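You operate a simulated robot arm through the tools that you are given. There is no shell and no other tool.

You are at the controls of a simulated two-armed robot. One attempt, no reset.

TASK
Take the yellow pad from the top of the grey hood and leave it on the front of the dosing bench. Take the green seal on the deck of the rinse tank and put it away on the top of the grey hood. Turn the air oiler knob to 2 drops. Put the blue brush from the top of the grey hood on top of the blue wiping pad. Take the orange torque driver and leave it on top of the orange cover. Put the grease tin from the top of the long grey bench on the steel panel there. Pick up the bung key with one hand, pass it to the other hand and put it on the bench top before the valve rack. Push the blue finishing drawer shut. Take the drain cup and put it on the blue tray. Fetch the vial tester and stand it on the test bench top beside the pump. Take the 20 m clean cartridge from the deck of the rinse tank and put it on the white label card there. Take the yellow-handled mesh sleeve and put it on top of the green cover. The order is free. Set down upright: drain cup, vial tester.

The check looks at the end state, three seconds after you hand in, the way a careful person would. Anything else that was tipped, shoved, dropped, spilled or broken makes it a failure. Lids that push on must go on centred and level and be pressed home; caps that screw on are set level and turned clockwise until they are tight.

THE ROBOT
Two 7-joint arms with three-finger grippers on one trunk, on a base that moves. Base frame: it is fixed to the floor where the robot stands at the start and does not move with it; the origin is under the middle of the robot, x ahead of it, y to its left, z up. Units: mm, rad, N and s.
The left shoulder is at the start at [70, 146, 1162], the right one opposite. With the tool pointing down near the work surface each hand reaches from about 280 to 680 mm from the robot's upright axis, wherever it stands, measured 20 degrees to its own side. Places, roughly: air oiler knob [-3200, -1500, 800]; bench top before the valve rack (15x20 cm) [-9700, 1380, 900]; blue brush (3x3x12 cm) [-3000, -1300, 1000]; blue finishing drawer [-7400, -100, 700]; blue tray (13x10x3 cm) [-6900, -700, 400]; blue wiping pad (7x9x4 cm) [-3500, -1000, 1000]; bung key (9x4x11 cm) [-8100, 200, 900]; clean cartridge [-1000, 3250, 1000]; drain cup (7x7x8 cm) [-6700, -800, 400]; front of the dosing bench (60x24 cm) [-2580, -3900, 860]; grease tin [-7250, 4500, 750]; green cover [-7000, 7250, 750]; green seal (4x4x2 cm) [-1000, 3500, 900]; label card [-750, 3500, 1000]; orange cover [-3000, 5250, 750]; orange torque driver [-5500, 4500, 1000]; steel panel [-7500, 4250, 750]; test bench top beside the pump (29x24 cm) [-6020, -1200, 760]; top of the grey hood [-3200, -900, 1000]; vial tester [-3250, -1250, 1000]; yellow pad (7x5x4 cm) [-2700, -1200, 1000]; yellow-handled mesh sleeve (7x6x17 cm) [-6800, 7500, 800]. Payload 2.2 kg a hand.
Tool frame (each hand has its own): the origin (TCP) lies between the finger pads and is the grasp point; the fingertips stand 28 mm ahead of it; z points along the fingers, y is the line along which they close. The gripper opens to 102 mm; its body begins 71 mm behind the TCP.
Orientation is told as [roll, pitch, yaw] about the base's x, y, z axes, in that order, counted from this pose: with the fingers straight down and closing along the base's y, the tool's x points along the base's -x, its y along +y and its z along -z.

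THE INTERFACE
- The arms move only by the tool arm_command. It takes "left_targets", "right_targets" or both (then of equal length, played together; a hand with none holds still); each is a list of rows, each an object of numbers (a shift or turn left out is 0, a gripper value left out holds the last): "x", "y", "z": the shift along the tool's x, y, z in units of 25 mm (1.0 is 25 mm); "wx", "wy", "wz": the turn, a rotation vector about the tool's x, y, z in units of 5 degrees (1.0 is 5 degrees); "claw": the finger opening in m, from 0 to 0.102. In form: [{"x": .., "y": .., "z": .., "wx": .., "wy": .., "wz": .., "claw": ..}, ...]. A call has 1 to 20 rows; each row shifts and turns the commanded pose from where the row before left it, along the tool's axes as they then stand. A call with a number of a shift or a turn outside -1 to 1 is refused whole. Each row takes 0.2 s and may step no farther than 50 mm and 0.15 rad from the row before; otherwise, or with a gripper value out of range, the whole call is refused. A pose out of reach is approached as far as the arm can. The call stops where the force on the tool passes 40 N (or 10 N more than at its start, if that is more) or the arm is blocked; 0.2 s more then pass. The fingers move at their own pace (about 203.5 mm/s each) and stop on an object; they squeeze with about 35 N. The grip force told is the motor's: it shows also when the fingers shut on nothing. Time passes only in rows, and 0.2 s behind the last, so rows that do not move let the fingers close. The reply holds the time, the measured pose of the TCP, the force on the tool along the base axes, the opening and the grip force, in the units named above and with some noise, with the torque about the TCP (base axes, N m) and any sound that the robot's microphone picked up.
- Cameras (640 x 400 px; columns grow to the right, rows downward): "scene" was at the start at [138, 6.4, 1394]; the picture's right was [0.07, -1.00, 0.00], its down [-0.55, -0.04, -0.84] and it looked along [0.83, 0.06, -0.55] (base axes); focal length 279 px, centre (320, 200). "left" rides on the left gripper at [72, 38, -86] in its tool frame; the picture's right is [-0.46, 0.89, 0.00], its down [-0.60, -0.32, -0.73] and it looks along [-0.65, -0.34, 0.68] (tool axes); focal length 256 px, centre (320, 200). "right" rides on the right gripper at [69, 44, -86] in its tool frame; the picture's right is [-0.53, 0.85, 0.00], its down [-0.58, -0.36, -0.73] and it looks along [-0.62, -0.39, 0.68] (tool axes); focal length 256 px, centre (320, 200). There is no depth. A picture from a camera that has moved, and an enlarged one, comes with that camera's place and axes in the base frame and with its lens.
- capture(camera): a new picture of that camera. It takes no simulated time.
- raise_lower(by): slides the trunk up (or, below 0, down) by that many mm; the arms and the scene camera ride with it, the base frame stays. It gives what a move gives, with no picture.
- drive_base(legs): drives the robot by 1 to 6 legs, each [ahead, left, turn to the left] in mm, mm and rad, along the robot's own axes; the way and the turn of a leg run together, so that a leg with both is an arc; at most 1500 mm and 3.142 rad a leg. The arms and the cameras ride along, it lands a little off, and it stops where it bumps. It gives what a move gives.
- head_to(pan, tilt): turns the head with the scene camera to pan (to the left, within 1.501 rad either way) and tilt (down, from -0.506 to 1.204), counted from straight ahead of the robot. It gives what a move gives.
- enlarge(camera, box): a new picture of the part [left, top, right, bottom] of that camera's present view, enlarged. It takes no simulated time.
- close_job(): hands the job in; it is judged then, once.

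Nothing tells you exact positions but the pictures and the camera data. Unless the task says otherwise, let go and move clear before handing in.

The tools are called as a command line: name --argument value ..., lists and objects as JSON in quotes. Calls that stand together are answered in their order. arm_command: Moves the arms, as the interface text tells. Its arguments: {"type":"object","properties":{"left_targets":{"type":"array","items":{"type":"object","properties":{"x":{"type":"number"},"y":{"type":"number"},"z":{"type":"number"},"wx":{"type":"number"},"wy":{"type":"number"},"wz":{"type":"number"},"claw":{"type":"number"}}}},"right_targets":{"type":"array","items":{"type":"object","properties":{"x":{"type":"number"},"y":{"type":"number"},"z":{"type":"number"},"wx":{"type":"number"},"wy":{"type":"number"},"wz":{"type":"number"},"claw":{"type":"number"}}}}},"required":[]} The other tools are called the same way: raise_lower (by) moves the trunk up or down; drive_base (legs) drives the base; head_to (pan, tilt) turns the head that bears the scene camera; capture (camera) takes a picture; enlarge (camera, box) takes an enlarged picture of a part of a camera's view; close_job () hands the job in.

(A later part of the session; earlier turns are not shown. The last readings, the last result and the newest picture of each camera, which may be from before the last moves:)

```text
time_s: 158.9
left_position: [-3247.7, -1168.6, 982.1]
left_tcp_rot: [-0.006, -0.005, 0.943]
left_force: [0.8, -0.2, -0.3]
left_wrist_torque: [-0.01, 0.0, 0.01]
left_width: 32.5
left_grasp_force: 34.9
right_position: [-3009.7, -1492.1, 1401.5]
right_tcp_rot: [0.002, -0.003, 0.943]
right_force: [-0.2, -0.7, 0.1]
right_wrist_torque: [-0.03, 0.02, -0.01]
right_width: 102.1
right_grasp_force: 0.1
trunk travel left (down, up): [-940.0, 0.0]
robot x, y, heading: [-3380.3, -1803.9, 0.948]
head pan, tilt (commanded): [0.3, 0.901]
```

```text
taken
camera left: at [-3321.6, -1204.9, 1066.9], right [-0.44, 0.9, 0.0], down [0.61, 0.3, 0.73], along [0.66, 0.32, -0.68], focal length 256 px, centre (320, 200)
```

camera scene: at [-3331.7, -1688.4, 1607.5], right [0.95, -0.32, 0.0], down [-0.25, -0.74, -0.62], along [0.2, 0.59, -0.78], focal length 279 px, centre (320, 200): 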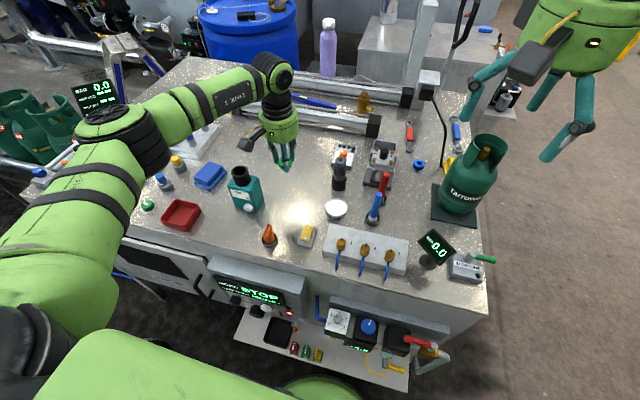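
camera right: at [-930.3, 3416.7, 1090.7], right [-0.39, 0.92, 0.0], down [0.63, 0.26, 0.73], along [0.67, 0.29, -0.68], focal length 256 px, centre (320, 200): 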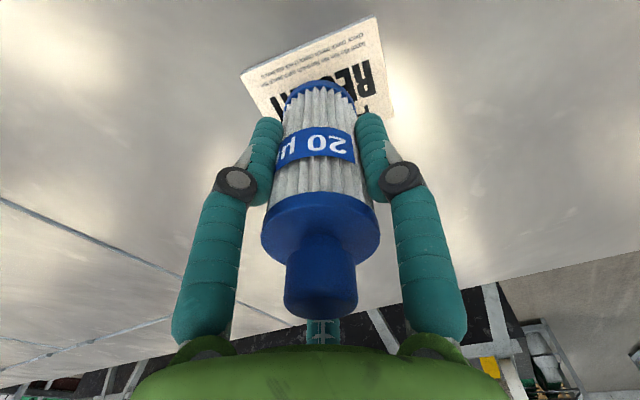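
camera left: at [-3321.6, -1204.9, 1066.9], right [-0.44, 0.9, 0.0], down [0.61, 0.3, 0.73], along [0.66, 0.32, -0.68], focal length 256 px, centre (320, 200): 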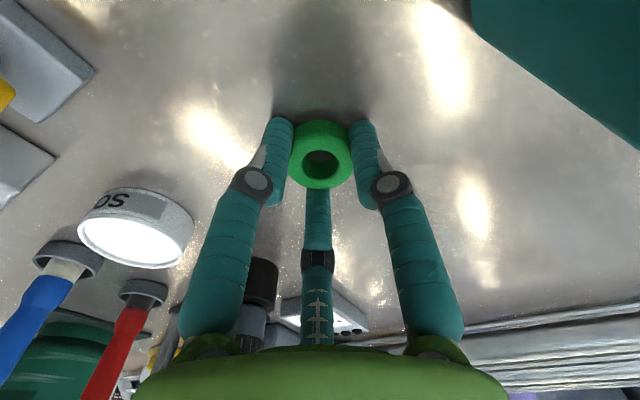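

arm_command --left_targets '[{"z": 0.08}, {"z": 0.08}, {"z": 0.08}, {"z": 0.08}, {}]'

```text
time_s: 160.1
left_position: [-3248.9, -1170.8, 977.6]
left_tcp_rot: [-0.005, -0.009, 0.943]
left_force: [-1.2, 3.7, 17.5]
left_wrist_torque: [-0.28, 0.18, -0.06]
left_width: 32.9
left_grasp_force: 35.4
right_position: [-3010.0, -1493.2, 1403.0]
right_tcp_rot: [0.002, -0.004, 0.943]
right_force: [0.5, -0.3, 0.0]
right_wrist_torque: [0.01, -0.03, 0.02]
right_width: 101.9
right_grasp_force: 0.0
trunk travel left (down, up): [-940.0, 0.0]
robot x, y, heading: [-3385.4, -1797.6, 0.947]
head pan, tilt (commanded): [0.3, 0.901]
```

Contact. I open the fingers partly, rise straight up.

arm_command --left_targets '[{"z": -0.05}, {"claw": 0.055}, {"claw": 0.055}, {"z": -0.3}, {"z": -0.7}, {"z": -1}, {"z": -1}, {"z": -1}, {"z": -1}, {"z": -1}, {"z": -1}]'

capture --camera "left"

```text
time_s: 162.5
left_position: [-3248.1, -1171.2, 1149.8]
left_tcp_rot: [-0.005, -0.001, 0.944]
left_force: [-0.5, 0.5, -1.0]
left_wrist_torque: [0.04, -0.02, 0.01]
left_width: 55.1
left_grasp_force: 0.0
right_position: [-3009.4, -1492.5, 1402.0]
right_tcp_rot: [0.003, -0.002, 0.943]
right_force: [-1.0, 0.0, 0.0]
right_wrist_torque: [0.03, 0.02, 0.0]
right_width: 101.9
right_grasp_force: 0.1
trunk travel left (down, up): [-940.0, 0.0]
robot x, y, heading: [-3384.8, -1800.9, 0.947]
head pan, tilt (commanded): [0.3, 0.901]
```

```text
taken
camera left: at [-3322.4, -1206.8, 1234.3], right [-0.44, 0.9, 0.0], down [0.61, 0.3, 0.73], along [0.66, 0.32, -0.68], focal length 256 px, centre (320, 200)
```

left: 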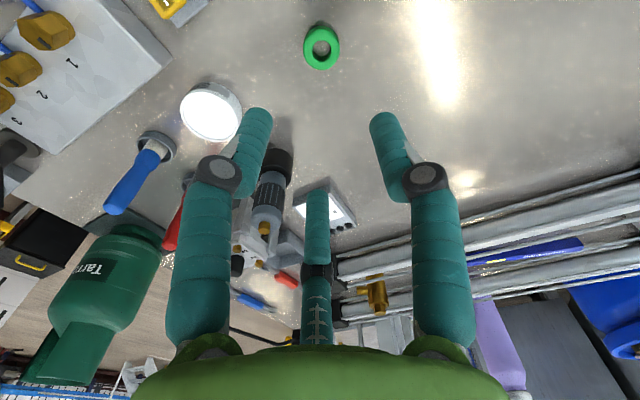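

The seal rests on the hood. Next the blue brush, which stands in a grey ring holder. I raise the left hand, shift the base 100 mm to the right, and look closer at it.

arm_command --left_targets '[{"z": -1}, {"z": -1}, {"z": -1}, {"z": -1}, {"z": -1, "claw": 0.102}]'

drive_base --legs '[[0, -100, 0]]'

head_to --pan 0.1 --tilt 0.9

capture --camera "scene"

enlarge --camera "scene" --box '[270, 120, 430, 220]'

```text
time_s: 163.7
left_position: [-3250.1, -1171.3, 1277.7]
left_tcp_rot: [-0.003, -0.003, 0.941]
left_force: [-0.4, 0.0, 0.7]
left_wrist_torque: [-0.02, -0.01, 0.01]
left_width: 101.8
left_grasp_force: 0.1
right_position: [-3009.0, -1493.0, 1402.7]
right_tcp_rot: [0.001, -0.003, 0.944]
right_force: [-1.3, -0.9, 0.6]
right_wrist_torque: [-0.02, 0.01, -0.02]
right_width: 102.1
right_grasp_force: 0.0
trunk travel left (down, up): [-940.0, 0.0]
robot x, y, heading: [-3382.7, -1796.8, 0.942]
head pan, tilt (commanded): [0.3, 0.901]
```

```text
time_s: 164.8
left_position: [-3179.1, -1222.7, 1273.2]
left_tcp_rot: [-0.01, -0.002, 0.946]
left_force: [-0.5, 0.5, -0.2]
left_wrist_torque: [-0.05, -0.06, 0.0]
left_width: 101.8
left_grasp_force: 0.1
right_position: [-2938.7, -1543.0, 1401.8]
right_tcp_rot: [-0.006, -0.003, 0.949]
right_force: [-0.5, 0.3, -0.1]
right_wrist_torque: [-0.06, -0.11, -0.01]
right_width: 102.0
right_grasp_force: 0.0
trunk travel left (down, up): [-940.0, 0.0]
robot x, y, heading: [-3306.3, -1857.6, 0.944]
head pan, tilt (commanded): [0.3, 0.901]
```

```text
time_s: 165.6
left_position: [-3175.7, -1224.9, 1275.5]
left_tcp_rot: [-0.004, -0.004, 0.948]
left_force: [0.1, 0.2, -0.9]
left_wrist_torque: [-0.02, 0.0, 0.0]
left_width: 101.7
left_grasp_force: 0.0
right_position: [-2932.6, -1547.3, 1402.0]
right_tcp_rot: [0.001, -0.001, 0.951]
right_force: [0.4, -0.2, -0.1]
right_wrist_torque: [0.02, 0.05, -0.01]
right_width: 102.0
right_grasp_force: 0.0
trunk travel left (down, up): [-940.0, 0.0]
robot x, y, heading: [-3306.9, -1862.7, 0.946]
head pan, tilt (commanded): [0.099, 0.901]
```

```text
taken
camera scene: at [-3240.6, -1750.4, 1607.5], right [0.87, -0.5, 0.0], down [-0.39, -0.68, -0.62], along [0.31, 0.54, -0.78], focal length 279 px, centre (320, 200)
```

scene: 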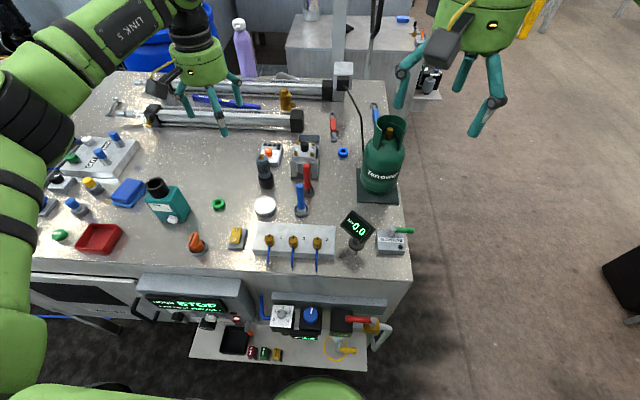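

```text
4.00 times, centred on (350, 170) of scene
camera zoom: at [-3240.6, -1750.4, 1607.5], right [0.87, -0.5, 0.0], down [-0.39, -0.68, -0.62], along [0.31, 0.54, -0.78], focal length 1118 px, centre (200, 320)
```

zoom: 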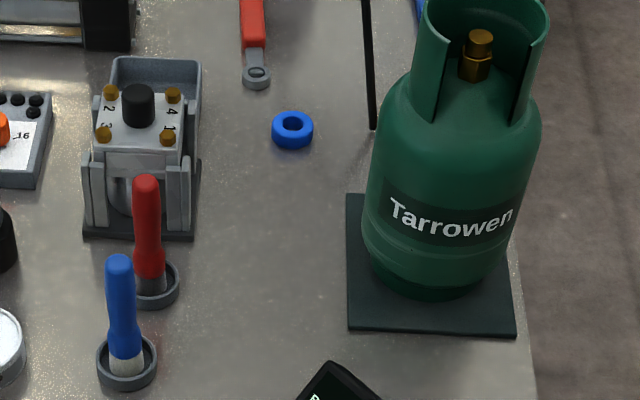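

The blue brush stands at about (-3049, -1308), top near z=1063. I bring the left hand over it with a reduced opening and check.

arm_command --left_targets '[{"y": -1, "claw": 0.07}, {"y": -1}, {"y": -1}, {"y": -1}, {"y": -1}, {"y": -1, "x": -0.24}, {"z": 1}, {"z": 1}, {"z": 1}, {"z": 1}, {}]'

capture --camera "left"

enlarge --camera "scene" --box '[230, 100, 390, 200]'

```text
time_s: 168.0
left_position: [-3049.0, -1309.4, 1176.7]
left_tcp_rot: [-0.005, -0.003, 0.946]
left_force: [1.1, -0.4, 0.1]
left_wrist_torque: [0.02, -0.01, 0.01]
left_width: 69.9
left_grasp_force: 0.1
right_position: [-2930.9, -1548.1, 1402.0]
right_tcp_rot: [0.0, -0.003, 0.949]
right_force: [0.5, -0.3, 0.4]
right_wrist_torque: [-0.03, 0.01, -0.03]
right_width: 102.0
right_grasp_force: 0.1
trunk travel left (down, up): [-940.0, 0.0]
robot x, y, heading: [-3305.8, -1857.1, 0.946]
head pan, tilt (commanded): [0.099, 0.901]
```

```text
taken
camera left: at [-3122.7, -1344.8, 1261.0], right [-0.45, 0.89, 0.0], down [0.61, 0.3, 0.73], along [0.66, 0.33, -0.68], focal length 256 px, centre (320, 200)
```

left: 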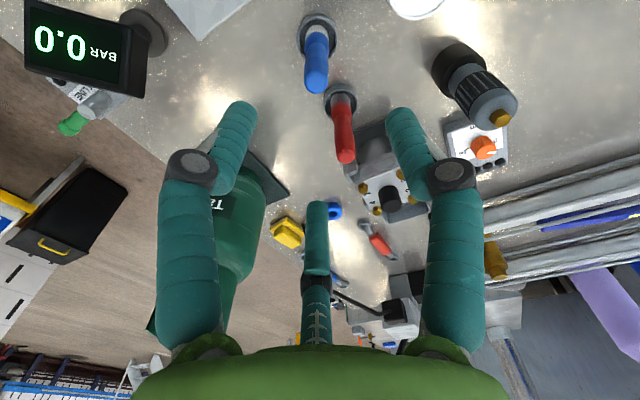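

```text
4.00 times, centred on (310, 150) of scene
camera zoom: at [-3239.8, -1751.2, 1607.5], right [0.87, -0.5, 0.0], down [-0.39, -0.68, -0.62], along [0.31, 0.54, -0.78], focal length 1118 px, centre (360, 400)
```

zoom: 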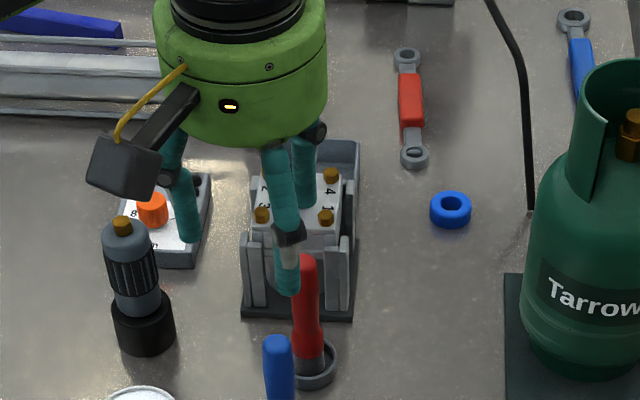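

Alignment is good within a few mm. I adjust slightly, descend to z≈1035 and close.

arm_command --left_targets '[{"y": -0.12, "x": -0.08, "z": 0.5}, {"z": 1}, {"z": 1}, {"z": 1}, {"z": 1}, {"z": 0.7}, {"z": 0.4}, {}]'

capture --camera "left"

```text
time_s: 169.8
left_position: [-3044.0, -1309.0, 1035.4]
left_tcp_rot: [-0.004, -0.003, 0.947]
left_force: [0.3, 0.8, 0.8]
left_wrist_torque: [0.02, -0.02, -0.02]
left_width: 69.8
left_grasp_force: 0.1
right_position: [-2932.2, -1548.9, 1402.2]
right_tcp_rot: [0.0, -0.004, 0.948]
right_force: [-0.2, -0.2, 0.0]
right_wrist_torque: [-0.02, 0.04, 0.03]
right_width: 101.9
right_grasp_force: 0.0
trunk travel left (down, up): [-940.0, 0.0]
robot x, y, heading: [-3304.7, -1858.2, 0.944]
head pan, tilt (commanded): [0.099, 0.901]
```

```text
taken
camera left: at [-3117.4, -1345.0, 1119.1], right [-0.45, 0.89, 0.0], down [0.61, 0.3, 0.73], along [0.66, 0.33, -0.68], focal length 256 px, centre (320, 200)
```

left: 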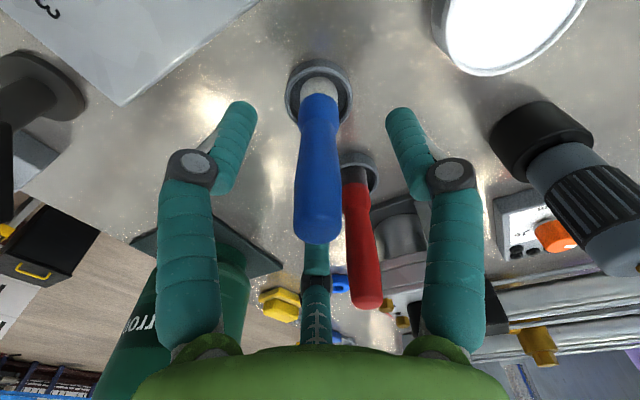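

Brush is centred between the fingers. I close and lift straight up.

arm_command --left_targets '[{"claw": 0.04}, {"claw": 0.01}, {"claw": 0.01}, {"claw": 0.01}, {}]'

capture --camera "left"

```text
time_s: 171.0
left_position: [-3044.3, -1309.8, 1034.7]
left_tcp_rot: [-0.003, -0.002, 0.948]
left_force: [0.4, 0.6, 0.3]
left_wrist_torque: [0.0, 0.0, 0.03]
left_width: 18.8
left_grasp_force: 35.2
right_position: [-2931.6, -1548.2, 1402.6]
right_tcp_rot: [0.002, -0.004, 0.948]
right_force: [-0.6, 0.2, 0.9]
right_wrist_torque: [-0.01, -0.01, -0.02]
right_width: 102.2
right_grasp_force: 0.0
trunk travel left (down, up): [-940.0, 0.0]
robot x, y, heading: [-3300.4, -1856.0, 0.945]
head pan, tilt (commanded): [0.099, 0.901]
```

```text
taken
camera left: at [-3117.4, -1345.1, 1119.4], right [-0.45, 0.89, 0.0], down [0.61, 0.3, 0.73], along [0.66, 0.33, -0.68], focal length 256 px, centre (320, 200)
```

left: 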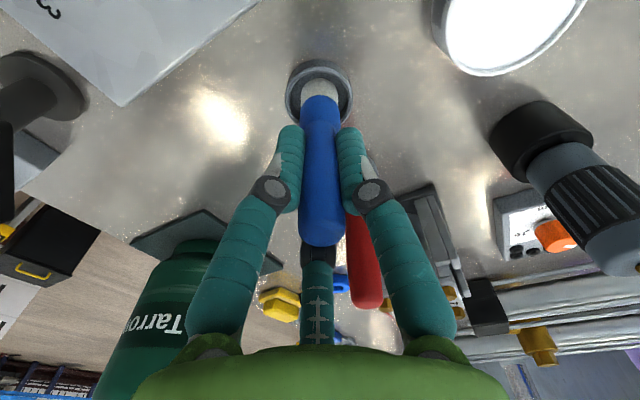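

Gripped at 19 mm. I lift it straight up 170 mm and check.

arm_command --left_targets '[{"z": -0.3}, {"z": -0.6}, {"z": -1}, {"z": -1}, {"z": -1}, {"z": -1}, {"z": -1}, {"z": -1}, {"z": -1}, {"z": -1}, {}]'

capture --camera "left"

capture --camera "scene"

enlarge --camera "scene" --box '[220, 70, 380, 230]'

```text
time_s: 173.4
left_position: [-3044.3, -1310.0, 1258.3]
left_tcp_rot: [-0.004, -0.002, 0.946]
left_force: [0.6, 0.4, -1.4]
left_wrist_torque: [0.02, 0.01, -0.01]
left_width: 18.7
left_grasp_force: 35.4
right_position: [-2931.3, -1547.8, 1401.2]
right_tcp_rot: [0.0, -0.004, 0.947]
right_force: [0.0, 0.0, -0.2]
right_wrist_torque: [0.01, 0.02, -0.02]
right_width: 102.0
right_grasp_force: 0.1
trunk travel left (down, up): [-940.0, 0.0]
robot x, y, heading: [-3305.4, -1858.5, 0.947]
head pan, tilt (commanded): [0.099, 0.901]
```

```text
taken
camera left: at [-3118.6, -1345.8, 1343.4], right [-0.45, 0.89, 0.0], down [0.61, 0.31, 0.73], along [0.66, 0.33, -0.68], focal length 256 px, centre (320, 200)
```

left: 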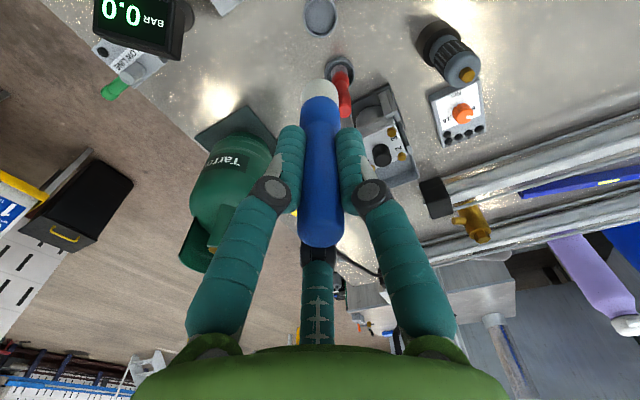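

```text
taken
camera scene: at [-3239.1, -1751.3, 1607.5], right [0.87, -0.5, 0.0], down [-0.39, -0.68, -0.62], along [0.31, 0.54, -0.78], focal length 279 px, centre (320, 200)
```

scene: 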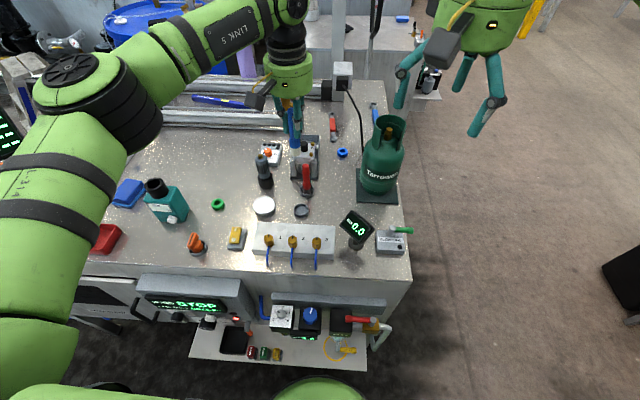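

```text
2.50 times, centred on (300, 150) of scene
camera zoom: at [-3239.1, -1751.3, 1607.5], right [0.87, -0.5, 0.0], down [-0.39, -0.68, -0.62], along [0.31, 0.54, -0.78], focal length 699 px, centre (370, 325)
```

zoom: 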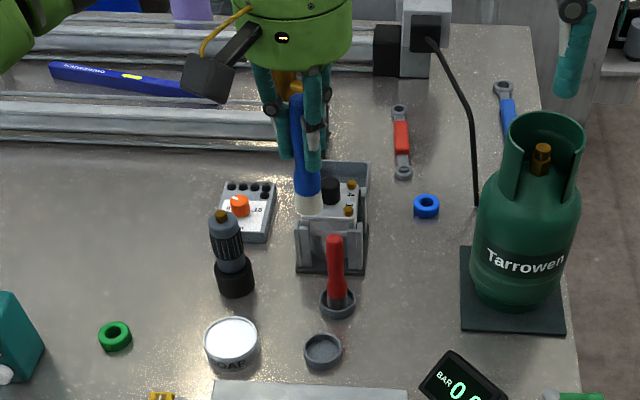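

The brush is out of its cup, which stayed in place. Before moving left to the wiping pad I check the hood's side for things sticking out.

head_to --pan 0.9 --tilt 0.9

capture --camera "scene"

```text
time_s: 174.5
left_position: [-3044.8, -1311.1, 1258.5]
left_tcp_rot: [-0.004, -0.001, 0.946]
left_force: [-0.1, -0.4, -0.3]
left_wrist_torque: [-0.03, -0.01, 0.03]
left_width: 18.6
left_grasp_force: 35.2
right_position: [-2930.4, -1549.5, 1402.5]
right_tcp_rot: [0.001, -0.005, 0.947]
right_force: [0.5, 0.8, -0.4]
right_wrist_torque: [-0.03, 0.0, -0.02]
right_width: 102.1
right_grasp_force: 0.0
trunk travel left (down, up): [-940.0, 0.0]
robot x, y, heading: [-3300.7, -1856.2, 0.946]
head pan, tilt (commanded): [0.901, 0.901]
```

```text
taken
camera scene: at [-3297.4, -1744.2, 1607.5], right [0.96, 0.27, 0.0], down [0.21, -0.75, -0.62], along [-0.17, 0.6, -0.78], focal length 279 px, centre (320, 200)
```

scene: 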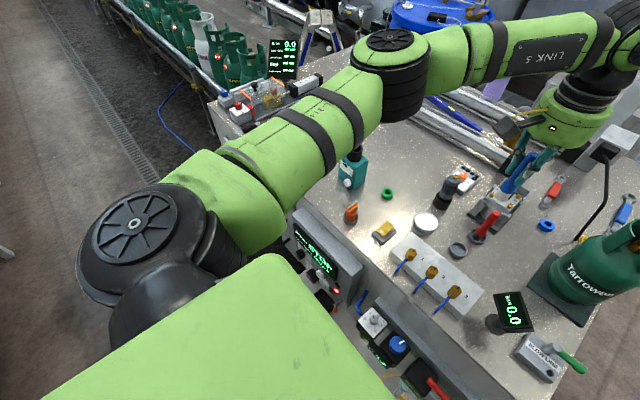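

Nothing protrudes there beyond the shelf. I drive 480 mm left along the hood.

drive_base --legs '[[0, 480, 0]]'

head_to --pan 0.1 --tilt 0.9

capture --camera "scene"

capture --camera "left"

```text
time_s: 177.3
left_position: [-3421.2, -1038.3, 1259.5]
left_tcp_rot: [-0.001, -0.005, 0.942]
left_force: [-0.1, -0.5, -0.5]
left_wrist_torque: [0.01, -0.02, 0.02]
left_width: 18.1
left_grasp_force: 35.2
right_position: [-3306.8, -1276.9, 1401.2]
right_tcp_rot: [0.003, -0.002, 0.947]
right_force: [-0.4, -0.2, 0.2]
right_wrist_torque: [0.06, 0.01, 0.01]
right_width: 102.1
right_grasp_force: 0.0
trunk travel left (down, up): [-940.0, 0.0]
robot x, y, heading: [-3681.5, -1584.4, 0.947]
head pan, tilt (commanded): [0.901, 0.901]
```

```text
time_s: 178.4
left_position: [-3422.0, -1037.2, 1257.7]
left_tcp_rot: [-0.005, -0.003, 0.943]
left_force: [0.5, 0.0, -0.8]
left_wrist_torque: [0.0, 0.06, -0.02]
left_width: 17.6
left_grasp_force: 34.7
right_position: [-3308.4, -1275.4, 1401.4]
right_tcp_rot: [0.002, -0.003, 0.944]
right_force: [-0.3, 0.1, -0.3]
right_wrist_torque: [-0.01, 0.01, 0.01]
right_width: 102.0
right_grasp_force: 0.1
trunk travel left (down, up): [-940.0, 0.0]
robot x, y, heading: [-3683.6, -1583.5, 0.945]
head pan, tilt (commanded): [0.099, 0.901]
```

```text
taken
camera scene: at [-3618.4, -1477.2, 1607.5], right [0.86, -0.5, 0.0], down [-0.39, -0.68, -0.62], along [0.31, 0.54, -0.78], focal length 279 px, centre (320, 200)
```

scene: 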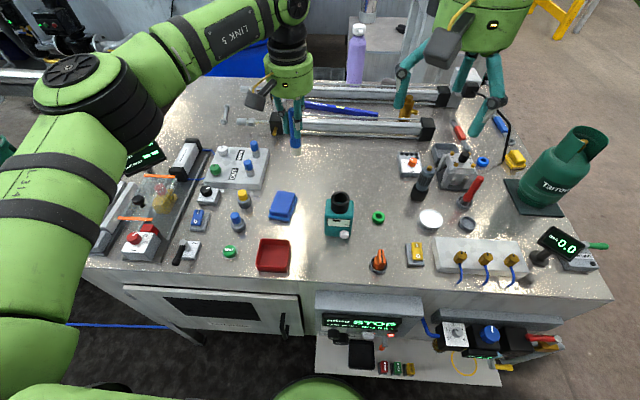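

```text
taken
camera left: at [-3496.7, -1072.1, 1343.1], right [-0.44, 0.9, 0.0], down [0.61, 0.3, 0.73], along [0.66, 0.32, -0.68], focal length 256 px, centre (320, 200)
```

left: 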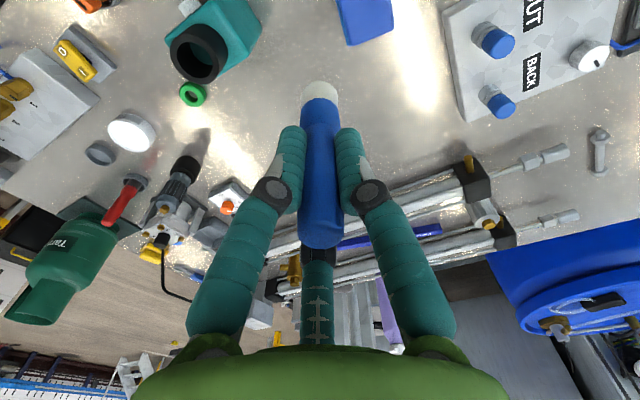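

The whole hood top is visible now. I enlarge the wiping pad and vial tester.

enlarge --camera "scene" --box '[240, 150, 400, 250]'

```text
4.00 times, centred on (320, 200) of scene
camera zoom: at [-3618.4, -1477.2, 1607.5], right [0.86, -0.5, 0.0], down [-0.39, -0.68, -0.62], along [0.31, 0.54, -0.78], focal length 1118 px, centre (320, 200)
```

zoom: 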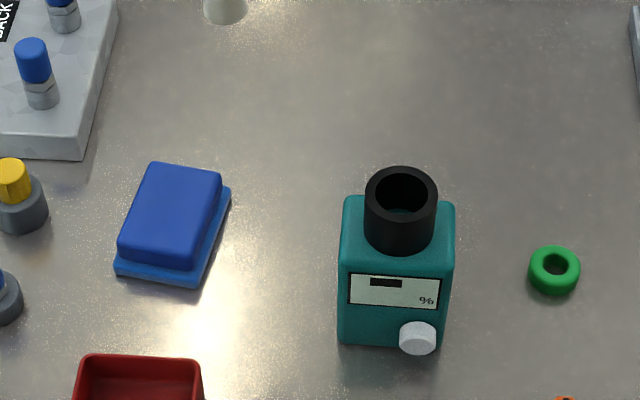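

Wiping pad top centre ≈ (-3465, -1003, 975). I move the brush over it and lower part way.

arm_command --left_targets '[{"y": 1, "x": -0.1}, {"y": 1}, {"y": 0.21}, {"z": 1}, {"z": 1}, {"z": 1}, {"z": 1}, {"z": 1}, {"z": 1}, {}]'

enlarge --camera "scene" --box '[220, 120, 380, 220]'

capture --camera "left"

```text
time_s: 180.6
left_position: [-3464.7, -1002.7, 1107.7]
left_tcp_rot: [-0.004, -0.004, 0.943]
left_force: [0.6, 0.6, -0.5]
left_wrist_torque: [-0.02, 0.0, 0.03]
left_width: 17.0
left_grasp_force: 35.1
right_position: [-3309.0, -1275.2, 1402.8]
right_tcp_rot: [0.003, -0.003, 0.944]
right_force: [0.7, 0.0, -0.8]
right_wrist_torque: [-0.03, -0.06, -0.01]
right_width: 102.1
right_grasp_force: 0.0
trunk travel left (down, up): [-940.0, 0.0]
robot x, y, heading: [-3682.7, -1588.9, 0.944]
head pan, tilt (commanded): [0.099, 0.901]
```

```text
4.00 times, centred on (300, 170) of scene
camera zoom: at [-3618.2, -1477.4, 1607.5], right [0.86, -0.5, 0.0], down [-0.39, -0.68, -0.62], along [0.31, 0.54, -0.78], focal length 1118 px, centre (400, 320)
```

zoom: 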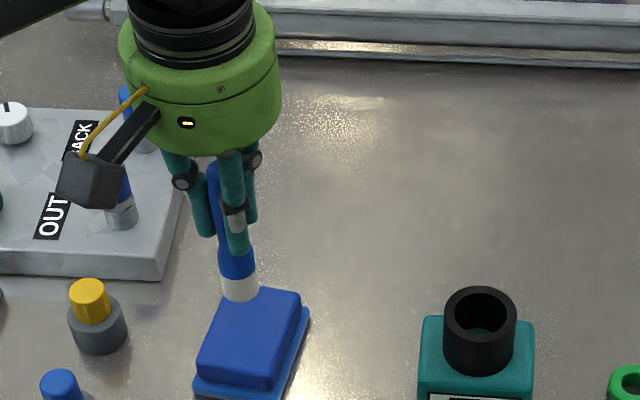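

```text
taken
camera left: at [-3538.9, -1037.4, 1192.5], right [-0.44, 0.9, 0.0], down [0.61, 0.3, 0.73], along [0.66, 0.32, -0.68], focal length 256 px, centre (320, 200)
```

left: 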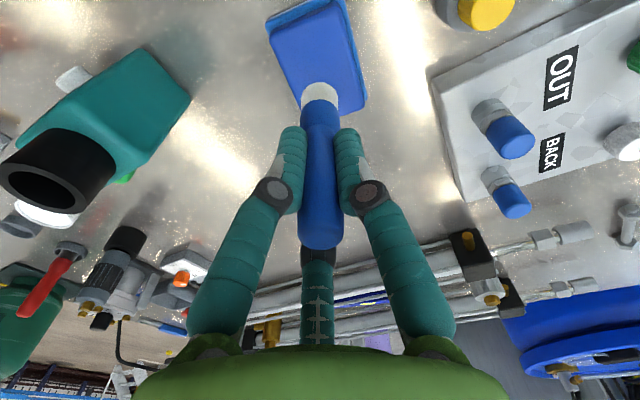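

It would land about 12 mm too far back on the pad; I shift 11 mm toward me, 2 mm left, then lower to near contact.

arm_command --left_targets '[{"x": 0.45, "y": 0.1}, {"z": 0.6}, {"z": 0.4}, {"z": 0.15}, {}]'

enlarge --camera "scene" --box '[220, 140, 340, 240]'

capture --camera "left"

```text
time_s: 181.8
left_position: [-3474.3, -1008.8, 1080.2]
left_tcp_rot: [-0.004, -0.004, 0.945]
left_force: [0.6, -0.7, -0.5]
left_wrist_torque: [0.01, 0.0, -0.01]
left_width: 17.1
left_grasp_force: 35.2
right_position: [-3309.7, -1274.6, 1401.9]
right_tcp_rot: [0.002, -0.003, 0.944]
right_force: [0.1, -0.2, 0.0]
right_wrist_torque: [0.0, -0.01, 0.0]
right_width: 102.1
right_grasp_force: 0.1
trunk travel left (down, up): [-940.0, 0.0]
robot x, y, heading: [-3685.6, -1579.9, 0.942]
head pan, tilt (commanded): [0.099, 0.901]
```

```text
4.00 times, centred on (280, 190) of scene
camera zoom: at [-3618.7, -1477.2, 1607.5], right [0.86, -0.5, 0.0], down [-0.39, -0.68, -0.62], along [0.31, 0.54, -0.78], focal length 1118 px, centre (480, 240)
```

zoom: 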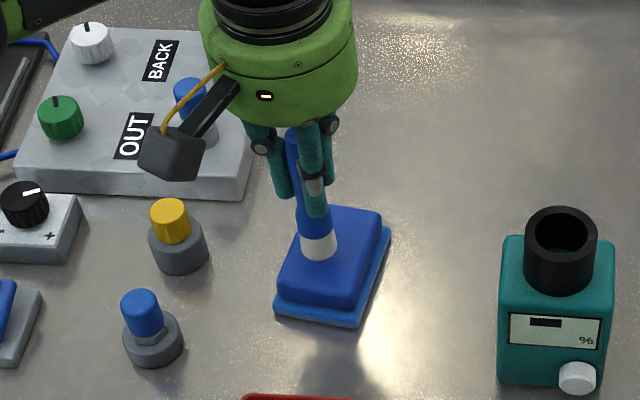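

```text
taken
camera left: at [-3547.9, -1044.6, 1164.2], right [-0.44, 0.9, 0.0], down [0.61, 0.3, 0.73], along [0.66, 0.32, -0.68], focal length 256 px, centre (320, 200)
```

left: 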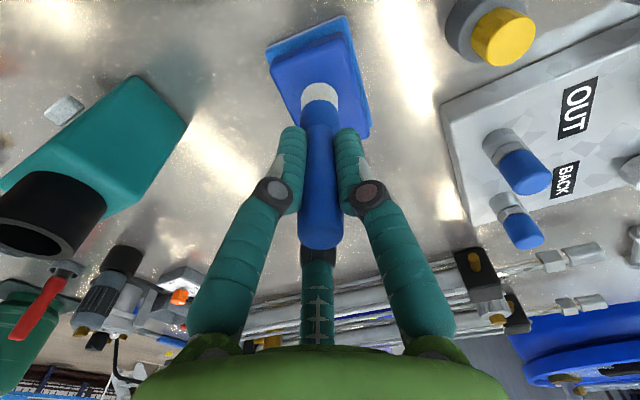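

Brush is over the middle of the pad. I lower slowly to contact.

arm_command --left_targets '[{"z": 0.1}, {"z": 0.1}, {"z": 0.08}, {"z": 0.06}, {}]'

```text
time_s: 183.0
left_position: [-3473.1, -1009.9, 1071.6]
left_tcp_rot: [-0.003, 0.0, 0.943]
left_force: [-0.2, -1.0, -1.4]
left_wrist_torque: [0.02, 0.02, -0.01]
left_width: 16.9
left_grasp_force: 35.0
right_position: [-3310.2, -1274.9, 1401.9]
right_tcp_rot: [0.001, -0.002, 0.945]
right_force: [-0.8, 0.5, -0.1]
right_wrist_torque: [-0.01, -0.02, 0.01]
right_width: 102.0
right_grasp_force: 0.0
trunk travel left (down, up): [-940.0, 0.0]
robot x, y, heading: [-3684.6, -1585.4, 0.943]
head pan, tilt (commanded): [0.099, 0.901]
```

arm_command --left_targets '[{"z": 0.06}, {"z": 0.06}, {"z": 0.06}, {}]'

```text
time_s: 184.0
left_position: [-3473.9, -1009.0, 1066.0]
left_tcp_rot: [-0.004, -0.003, 0.943]
left_force: [-0.6, 0.1, -1.2]
left_wrist_torque: [0.0, 0.01, 0.0]
left_width: 16.8
left_grasp_force: 35.2
right_position: [-3309.5, -1275.2, 1401.6]
right_tcp_rot: [0.001, -0.003, 0.943]
right_force: [-0.2, 0.3, -0.1]
right_wrist_torque: [-0.02, 0.04, 0.02]
right_width: 102.0
right_grasp_force: 0.1
trunk travel left (down, up): [-940.0, 0.0]
robot x, y, heading: [-3688.2, -1585.6, 0.947]
head pan, tilt (commanded): [0.099, 0.901]
```

arm_command --left_targets '[{"z": 0.06}, {"z": 0.06}, {"z": 0.06}, {}]'

enlarge --camera "scene" --box '[220, 140, 340, 240]'

```text
time_s: 185.0
left_position: [-3474.5, -1010.1, 1064.7]
left_tcp_rot: [-0.004, -0.007, 0.941]
left_force: [-0.3, 0.3, 8.3]
left_wrist_torque: [0.13, -0.01, 0.0]
left_width: 16.6
left_grasp_force: 35.2
right_position: [-3310.1, -1276.4, 1402.4]
right_tcp_rot: [0.003, -0.006, 0.944]
right_force: [1.1, -0.2, 0.4]
right_wrist_torque: [0.04, 0.02, 0.01]
right_width: 101.9
right_grasp_force: 0.1
trunk travel left (down, up): [-940.0, 0.0]
robot x, y, heading: [-3686.7, -1580.0, 0.946]
head pan, tilt (commanded): [0.099, 0.901]
```

```text
4.00 times, centred on (280, 190) of scene
camera zoom: at [-3619.1, -1478.9, 1607.8], right [0.86, -0.5, 0.0], down [-0.39, -0.68, -0.62], along [0.31, 0.54, -0.78], focal length 1118 px, centre (480, 240)
```

zoom: 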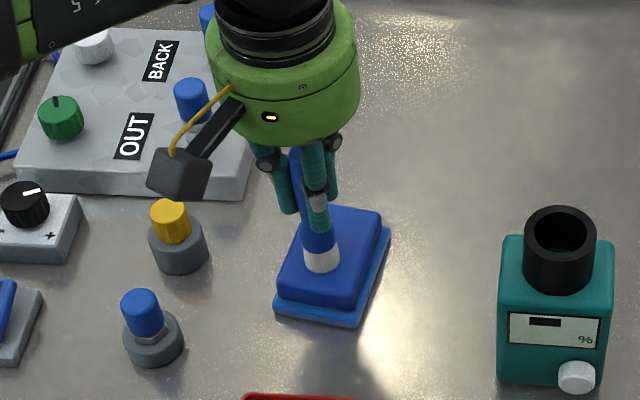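

Contact with 8 N, brush upright on the pad's centre. I release in small steps and rise.

arm_command --left_targets '[{"z": -0.04}, {"claw": 0.022}, {"claw": 0.028}, {"claw": 0.036}, {"claw": 0.05}, {"claw": 0.07}, {"claw": 0.08}, {}]'

capture --camera "left"

enlarge --camera "scene" --box '[220, 140, 340, 240]'

```text
time_s: 186.8
left_position: [-3473.0, -1009.1, 1064.1]
left_tcp_rot: [-0.005, -0.003, 0.943]
left_force: [0.0, 0.5, 0.8]
left_wrist_torque: [-0.01, -0.03, -0.01]
left_width: 79.8
left_grasp_force: 0.1
right_position: [-3309.5, -1274.7, 1402.1]
right_tcp_rot: [0.0, -0.003, 0.944]
right_force: [-0.6, -0.6, 0.2]
right_wrist_torque: [0.0, -0.02, -0.02]
right_width: 102.1
right_grasp_force: 0.1
trunk travel left (down, up): [-940.0, 0.0]
robot x, y, heading: [-3684.6, -1584.4, 0.939]
head pan, tilt (commanded): [0.099, 0.901]
```

```text
taken
camera left: at [-3547.6, -1044.9, 1147.7], right [-0.44, 0.9, 0.0], down [0.61, 0.3, 0.73], along [0.66, 0.32, -0.68], focal length 256 px, centre (320, 200)
```

left: 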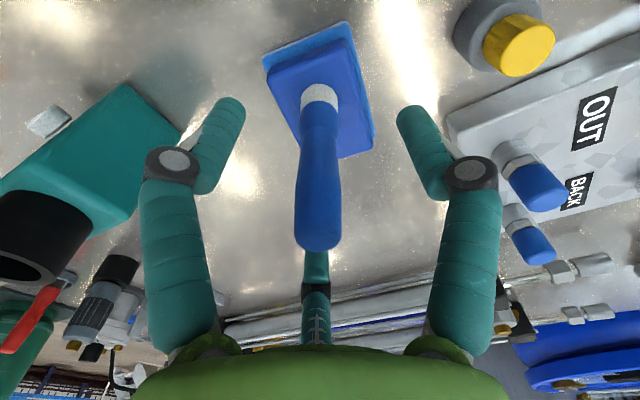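

```text
4.00 times, centred on (280, 190) of scene
camera zoom: at [-3618.4, -1477.2, 1607.5], right [0.86, -0.5, 0.0], down [-0.39, -0.68, -0.62], along [0.31, 0.54, -0.78], focal length 1118 px, centre (480, 240)
```

zoom: 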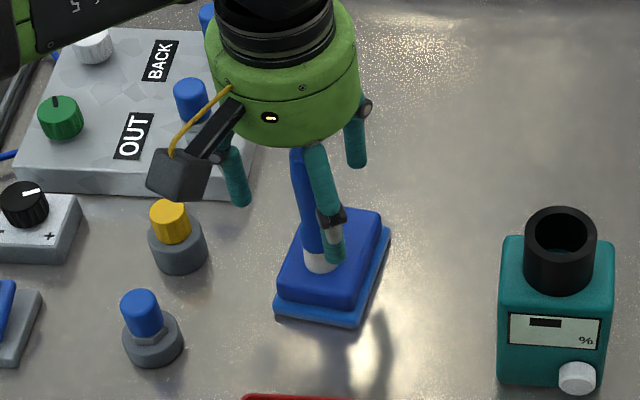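

The brush stands free on the pad. I rise straight up.

arm_command --left_targets '[{"z": -0.3}, {"z": -0.6}, {"z": -1}, {"z": -1}, {"z": -1}, {"z": -1}, {"z": -1}, {"z": -1}, {"z": -1}, {"z": -1}, {}]'

enlarge --camera "scene" --box '[220, 140, 420, 260]'

```text
time_s: 189.2
left_position: [-3474.2, -1012.4, 1285.9]
left_tcp_rot: [-0.006, -0.004, 0.943]
left_force: [0.1, 0.6, 0.1]
left_wrist_torque: [-0.01, 0.04, 0.02]
left_width: 80.1
left_grasp_force: 0.0
right_position: [-3310.7, -1273.9, 1401.4]
right_tcp_rot: [0.0, -0.004, 0.946]
right_force: [-0.3, -0.2, 0.3]
right_wrist_torque: [0.01, -0.01, -0.03]
right_width: 102.2
right_grasp_force: 0.0
trunk travel left (down, up): [-940.0, 0.0]
robot x, y, heading: [-3684.0, -1583.0, 0.943]
head pan, tilt (commanded): [0.099, 0.901]
```

```text
3.20 times, centred on (320, 200) of scene
camera zoom: at [-3618.4, -1477.3, 1607.5], right [0.86, -0.5, 0.0], down [-0.39, -0.68, -0.62], along [0.31, 0.54, -0.78], focal length 894 px, centre (320, 200)
```

zoom: 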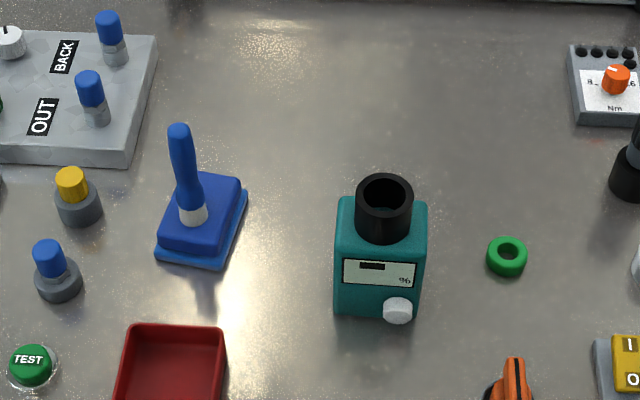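

The brush stands well on the pad. Now the oiler knob: I drive 220 mm right and look closely at the service panel.

drive_base --legs '[[0, -220, 0]]'

head_to --pan -0.3 --tilt 1.15

capture --camera "scene"

enlarge --camera "scene" --box '[270, 200, 430, 300]'

```text
time_s: 190.9
left_position: [-3303.5, -1135.7, 1285.2]
left_tcp_rot: [-0.009, -0.002, 0.946]
left_force: [-0.4, -0.3, -0.7]
left_wrist_torque: [-0.01, -0.04, 0.02]
left_width: 80.1
left_grasp_force: 0.1
right_position: [-3139.5, -1398.9, 1403.0]
right_tcp_rot: [-0.003, -0.003, 0.947]
right_force: [-0.6, -1.1, 0.1]
right_wrist_torque: [-0.01, -0.05, 0.04]
right_width: 102.2
right_grasp_force: 0.1
trunk travel left (down, up): [-940.0, 0.0]
robot x, y, heading: [-3511.4, -1712.5, 0.942]
head pan, tilt (commanded): [0.099, 0.901]
```

```text
time_s: 191.8
left_position: [-3297.7, -1139.6, 1286.0]
left_tcp_rot: [-0.002, -0.003, 0.945]
left_force: [0.2, 0.1, -0.5]
left_wrist_torque: [0.01, 0.01, 0.02]
left_width: 80.1
left_grasp_force: 0.0
right_position: [-3132.9, -1402.9, 1402.4]
right_tcp_rot: [0.002, -0.005, 0.945]
right_force: [0.1, -0.3, 0.2]
right_wrist_torque: [0.0, 0.04, 0.0]
right_width: 102.2
right_grasp_force: 0.0
trunk travel left (down, up): [-940.0, 0.0]
robot x, y, heading: [-3511.9, -1712.8, 0.945]
head pan, tilt (commanded): [-0.3, 1.15]
```

```text
taken
camera scene: at [-3431.9, -1635.1, 1590.6], right [0.6, -0.8, 0.0], down [-0.73, -0.55, -0.41], along [0.33, 0.25, -0.91], focal length 279 px, centre (320, 200)
```

scene: 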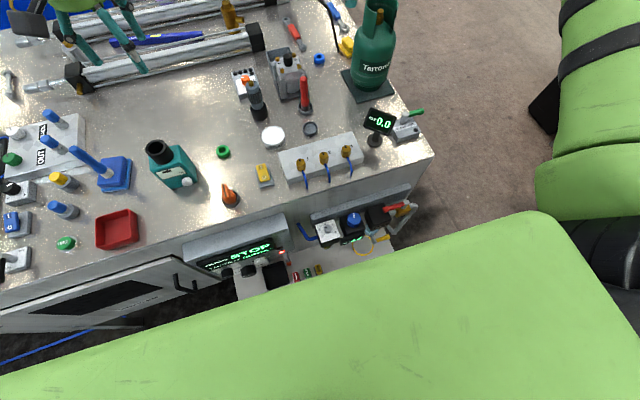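

```text
4.00 times, centred on (350, 250) of scene
camera zoom: at [-3431.9, -1635.1, 1590.6], right [0.6, -0.8, 0.0], down [-0.73, -0.55, -0.41], along [0.33, 0.25, -0.91], focal length 1118 px, centre (200, 0)
```

zoom: 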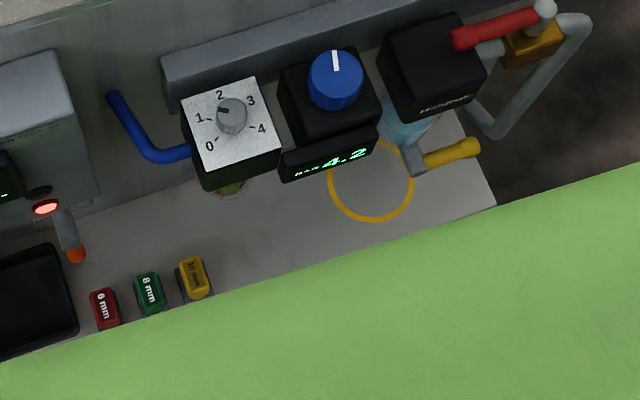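

The dial is clear: pointer at 1, needs 60° clockwise to 2. Knob top is at about (-3215, -1500, 828). I bring the right hand above it, turned 30° counter-clockwise, and descend to z≈1000 for a check.

arm_command --right_targets '[{"x": 1, "y": 0.1}, {"x": 1, "y": 0.1}, {"x": 1, "y": 0.1}, {"x": 1, "y": 0.1}, {"x": 1}, {"x": 0.08, "wz": -1}, {"wz": -1}, {"wz": -1}, {"wz": -1}, {"wz": -1}, {"wz": -1, "claw": 0.06}]'

arm_command --right_targets '[{"z": 1}, {"z": 1}, {"z": 1}, {"z": 1}, {"z": 1}, {"z": 1}, {"z": 1}, {"z": 1}, {"z": 1}, {"z": 1}, {"z": 1}, {"z": 1}, {"z": 1}, {"z": 1}, {"z": 1}, {}]'

capture --camera "right"

capture --camera "scene"

```text
time_s: 194.2
left_position: [-3299.5, -1139.1, 1286.1]
left_tcp_rot: [-0.005, -0.004, 0.945]
left_force: [-0.9, -0.6, 0.1]
left_wrist_torque: [-0.04, 0.02, -0.01]
left_width: 79.9
left_grasp_force: 0.1
right_position: [-3216.3, -1498.5, 1401.4]
right_tcp_rot: [-0.002, -0.003, 1.471]
right_force: [-0.2, 0.3, -0.3]
right_wrist_torque: [0.02, -0.02, -0.01]
right_width: 59.8
right_grasp_force: 0.1
trunk travel left (down, up): [-940.0, 0.0]
robot x, y, heading: [-3510.9, -1710.0, 0.948]
head pan, tilt (commanded): [-0.3, 1.15]
```

```text
time_s: 197.6
left_position: [-3299.1, -1139.0, 1285.7]
left_tcp_rot: [-0.005, -0.004, 0.943]
left_force: [-0.5, -0.8, 0.2]
left_wrist_torque: [0.02, 0.02, 0.01]
left_width: 80.0
left_grasp_force: 0.0
right_position: [-3215.9, -1496.5, 1028.2]
right_tcp_rot: [-0.002, -0.002, 1.469]
right_force: [-0.6, -0.2, -0.1]
right_wrist_torque: [0.02, 0.02, -0.01]
right_width: 60.0
right_grasp_force: 0.0
trunk travel left (down, up): [-940.0, 0.0]
robot x, y, heading: [-3509.9, -1710.5, 0.941]
head pan, tilt (commanded): [-0.3, 1.15]
```

```text
taken
camera right: at [-3266.1, -1562.6, 1114.2], right [-0.79, 0.62, 0.0], down [0.42, 0.53, 0.73], along [0.45, 0.58, -0.68], focal length 256 px, centre (320, 200)
```

right: 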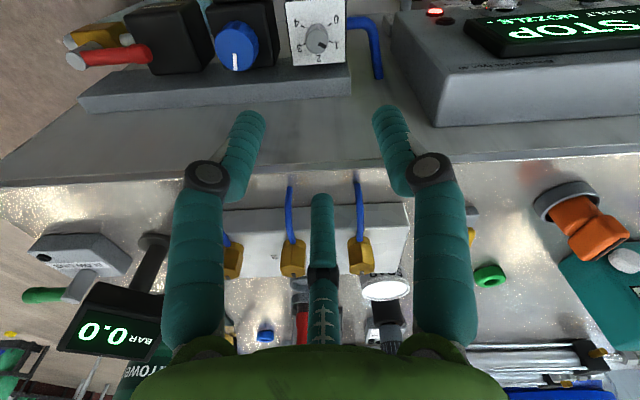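

```text
taken
camera scene: at [-3433.1, -1634.5, 1590.6], right [0.6, -0.8, 0.0], down [-0.73, -0.55, -0.41], along [0.33, 0.24, -0.91], focal length 279 px, centre (320, 200)
```

scene: 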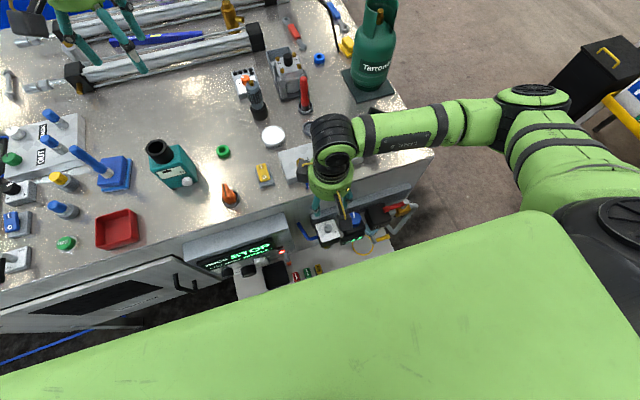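

The knob lies nearly under the axis. To keep fingers off the hood face I start 60° further counter-clockwise (fingers then straddle the hood side), with a small shift back.

arm_command --right_targets '[{"x": 0.18, "y": 0.1}, {"wz": -1}, {"wz": -1}, {"wz": -1}, {"wz": -1}, {"wz": -1}, {"wz": -1}, {"wz": -1}, {"wz": -1}, {"wz": -1}, {"wz": -1}, {"wz": -1}, {"wz": -1}, {}]'

arm_command --right_targets '[{"z": 1}, {"z": 1}, {"z": 0.8}, {}]'

capture --camera "right"

enlarge --camera "scene" --box '[260, 150, 420, 270]'

```text
time_s: 200.6
left_position: [-3298.8, -1137.7, 1286.1]
left_tcp_rot: [-0.002, -0.002, 0.945]
left_force: [-1.0, -0.1, 0.5]
left_wrist_torque: [0.01, 0.0, 0.03]
left_width: 79.9
left_grasp_force: 0.0
right_position: [-3218.4, -1503.8, 1027.7]
right_tcp_rot: [-0.004, -0.001, 2.515]
right_force: [-0.1, 0.1, 0.3]
right_wrist_torque: [0.01, 0.0, -0.02]
right_width: 60.2
right_grasp_force: 0.0
trunk travel left (down, up): [-940.0, 0.0]
robot x, y, heading: [-3512.5, -1714.1, 0.944]
head pan, tilt (commanded): [-0.3, 1.15]
```

```text
time_s: 201.6
left_position: [-3298.8, -1139.1, 1286.1]
left_tcp_rot: [-0.007, -0.003, 0.943]
left_force: [1.0, 0.7, -0.3]
left_wrist_torque: [0.02, -0.01, 0.01]
left_width: 80.2
left_grasp_force: 0.0
right_position: [-3218.9, -1502.8, 955.3]
right_tcp_rot: [-0.004, 0.002, 2.517]
right_force: [-0.1, 0.3, 0.5]
right_wrist_torque: [-0.02, 0.0, -0.01]
right_width: 59.4
right_grasp_force: 0.0
trunk travel left (down, up): [-940.0, 0.0]
robot x, y, heading: [-3507.6, -1709.5, 0.942]
head pan, tilt (commanded): [-0.3, 1.15]
```

```text
taken
camera right: at [-3188.0, -1579.9, 1042.9], right [-0.93, -0.37, 0.0], down [-0.26, 0.63, 0.73], along [-0.27, 0.68, -0.68], focal length 256 px, centre (320, 200)
```

right: 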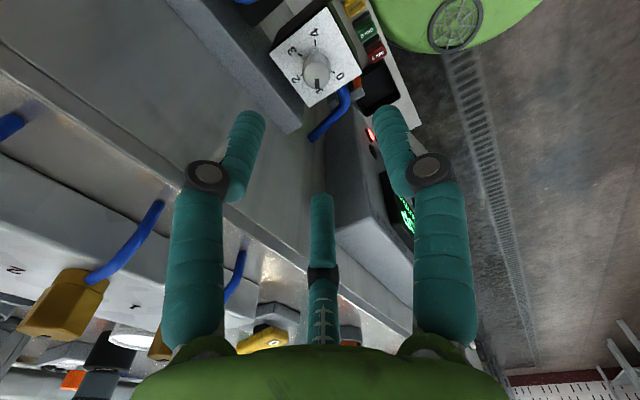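

```text
3.33 times, centred on (340, 210) of scene
camera zoom: at [-3433.2, -1634.3, 1590.6], right [0.6, -0.8, 0.0], down [-0.73, -0.55, -0.41], along [0.33, 0.24, -0.91], focal length 932 px, centre (253, 167)
```

zoom: 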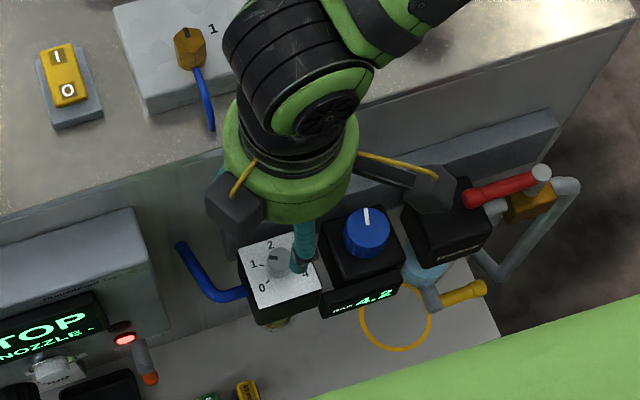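

The knob is on axis within 3 mm, with clear space around. I descend to z≈866 and look.

arm_command --right_targets '[{"z": 1}, {"z": 1}, {"z": 0.8}, {"z": 0.5}, {"z": 0.26}, {}]'

capture --camera "right"

enlarge --camera "scene" --box '[280, 170, 400, 260]'

```text
time_s: 203.0
left_position: [-3298.3, -1139.2, 1285.6]
left_tcp_rot: [-0.002, -0.003, 0.944]
left_force: [-0.2, -0.8, -0.3]
left_wrist_torque: [-0.01, -0.04, -0.02]
left_width: 80.0
left_grasp_force: 0.1
right_position: [-3219.6, -1502.3, 866.6]
right_tcp_rot: [-0.003, -0.002, 2.517]
right_force: [-0.4, -0.7, 0.1]
right_wrist_torque: [0.02, -0.02, -0.04]
right_width: 60.0
right_grasp_force: 0.0
trunk travel left (down, up): [-940.0, 0.0]
robot x, y, heading: [-3507.2, -1708.7, 0.944]
head pan, tilt (commanded): [-0.3, 1.15]
```

```text
taken
camera right: at [-3188.0, -1578.4, 954.5], right [-0.93, -0.37, 0.0], down [-0.26, 0.63, 0.73], along [-0.27, 0.68, -0.68], focal length 256 px, centre (320, 200)
```

right: 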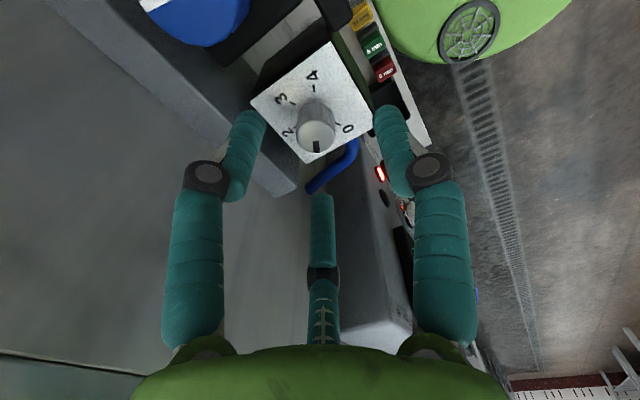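

```text
4.44 times, centred on (340, 215) of scene
camera zoom: at [-3433.0, -1634.5, 1590.6], right [0.6, -0.8, 0.0], down [-0.73, -0.55, -0.41], along [0.33, 0.24, -0.91], focal length 1242 px, centre (231, 133)
```

zoom: 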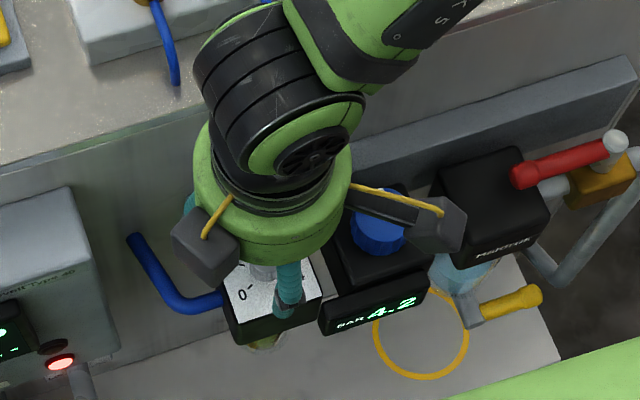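

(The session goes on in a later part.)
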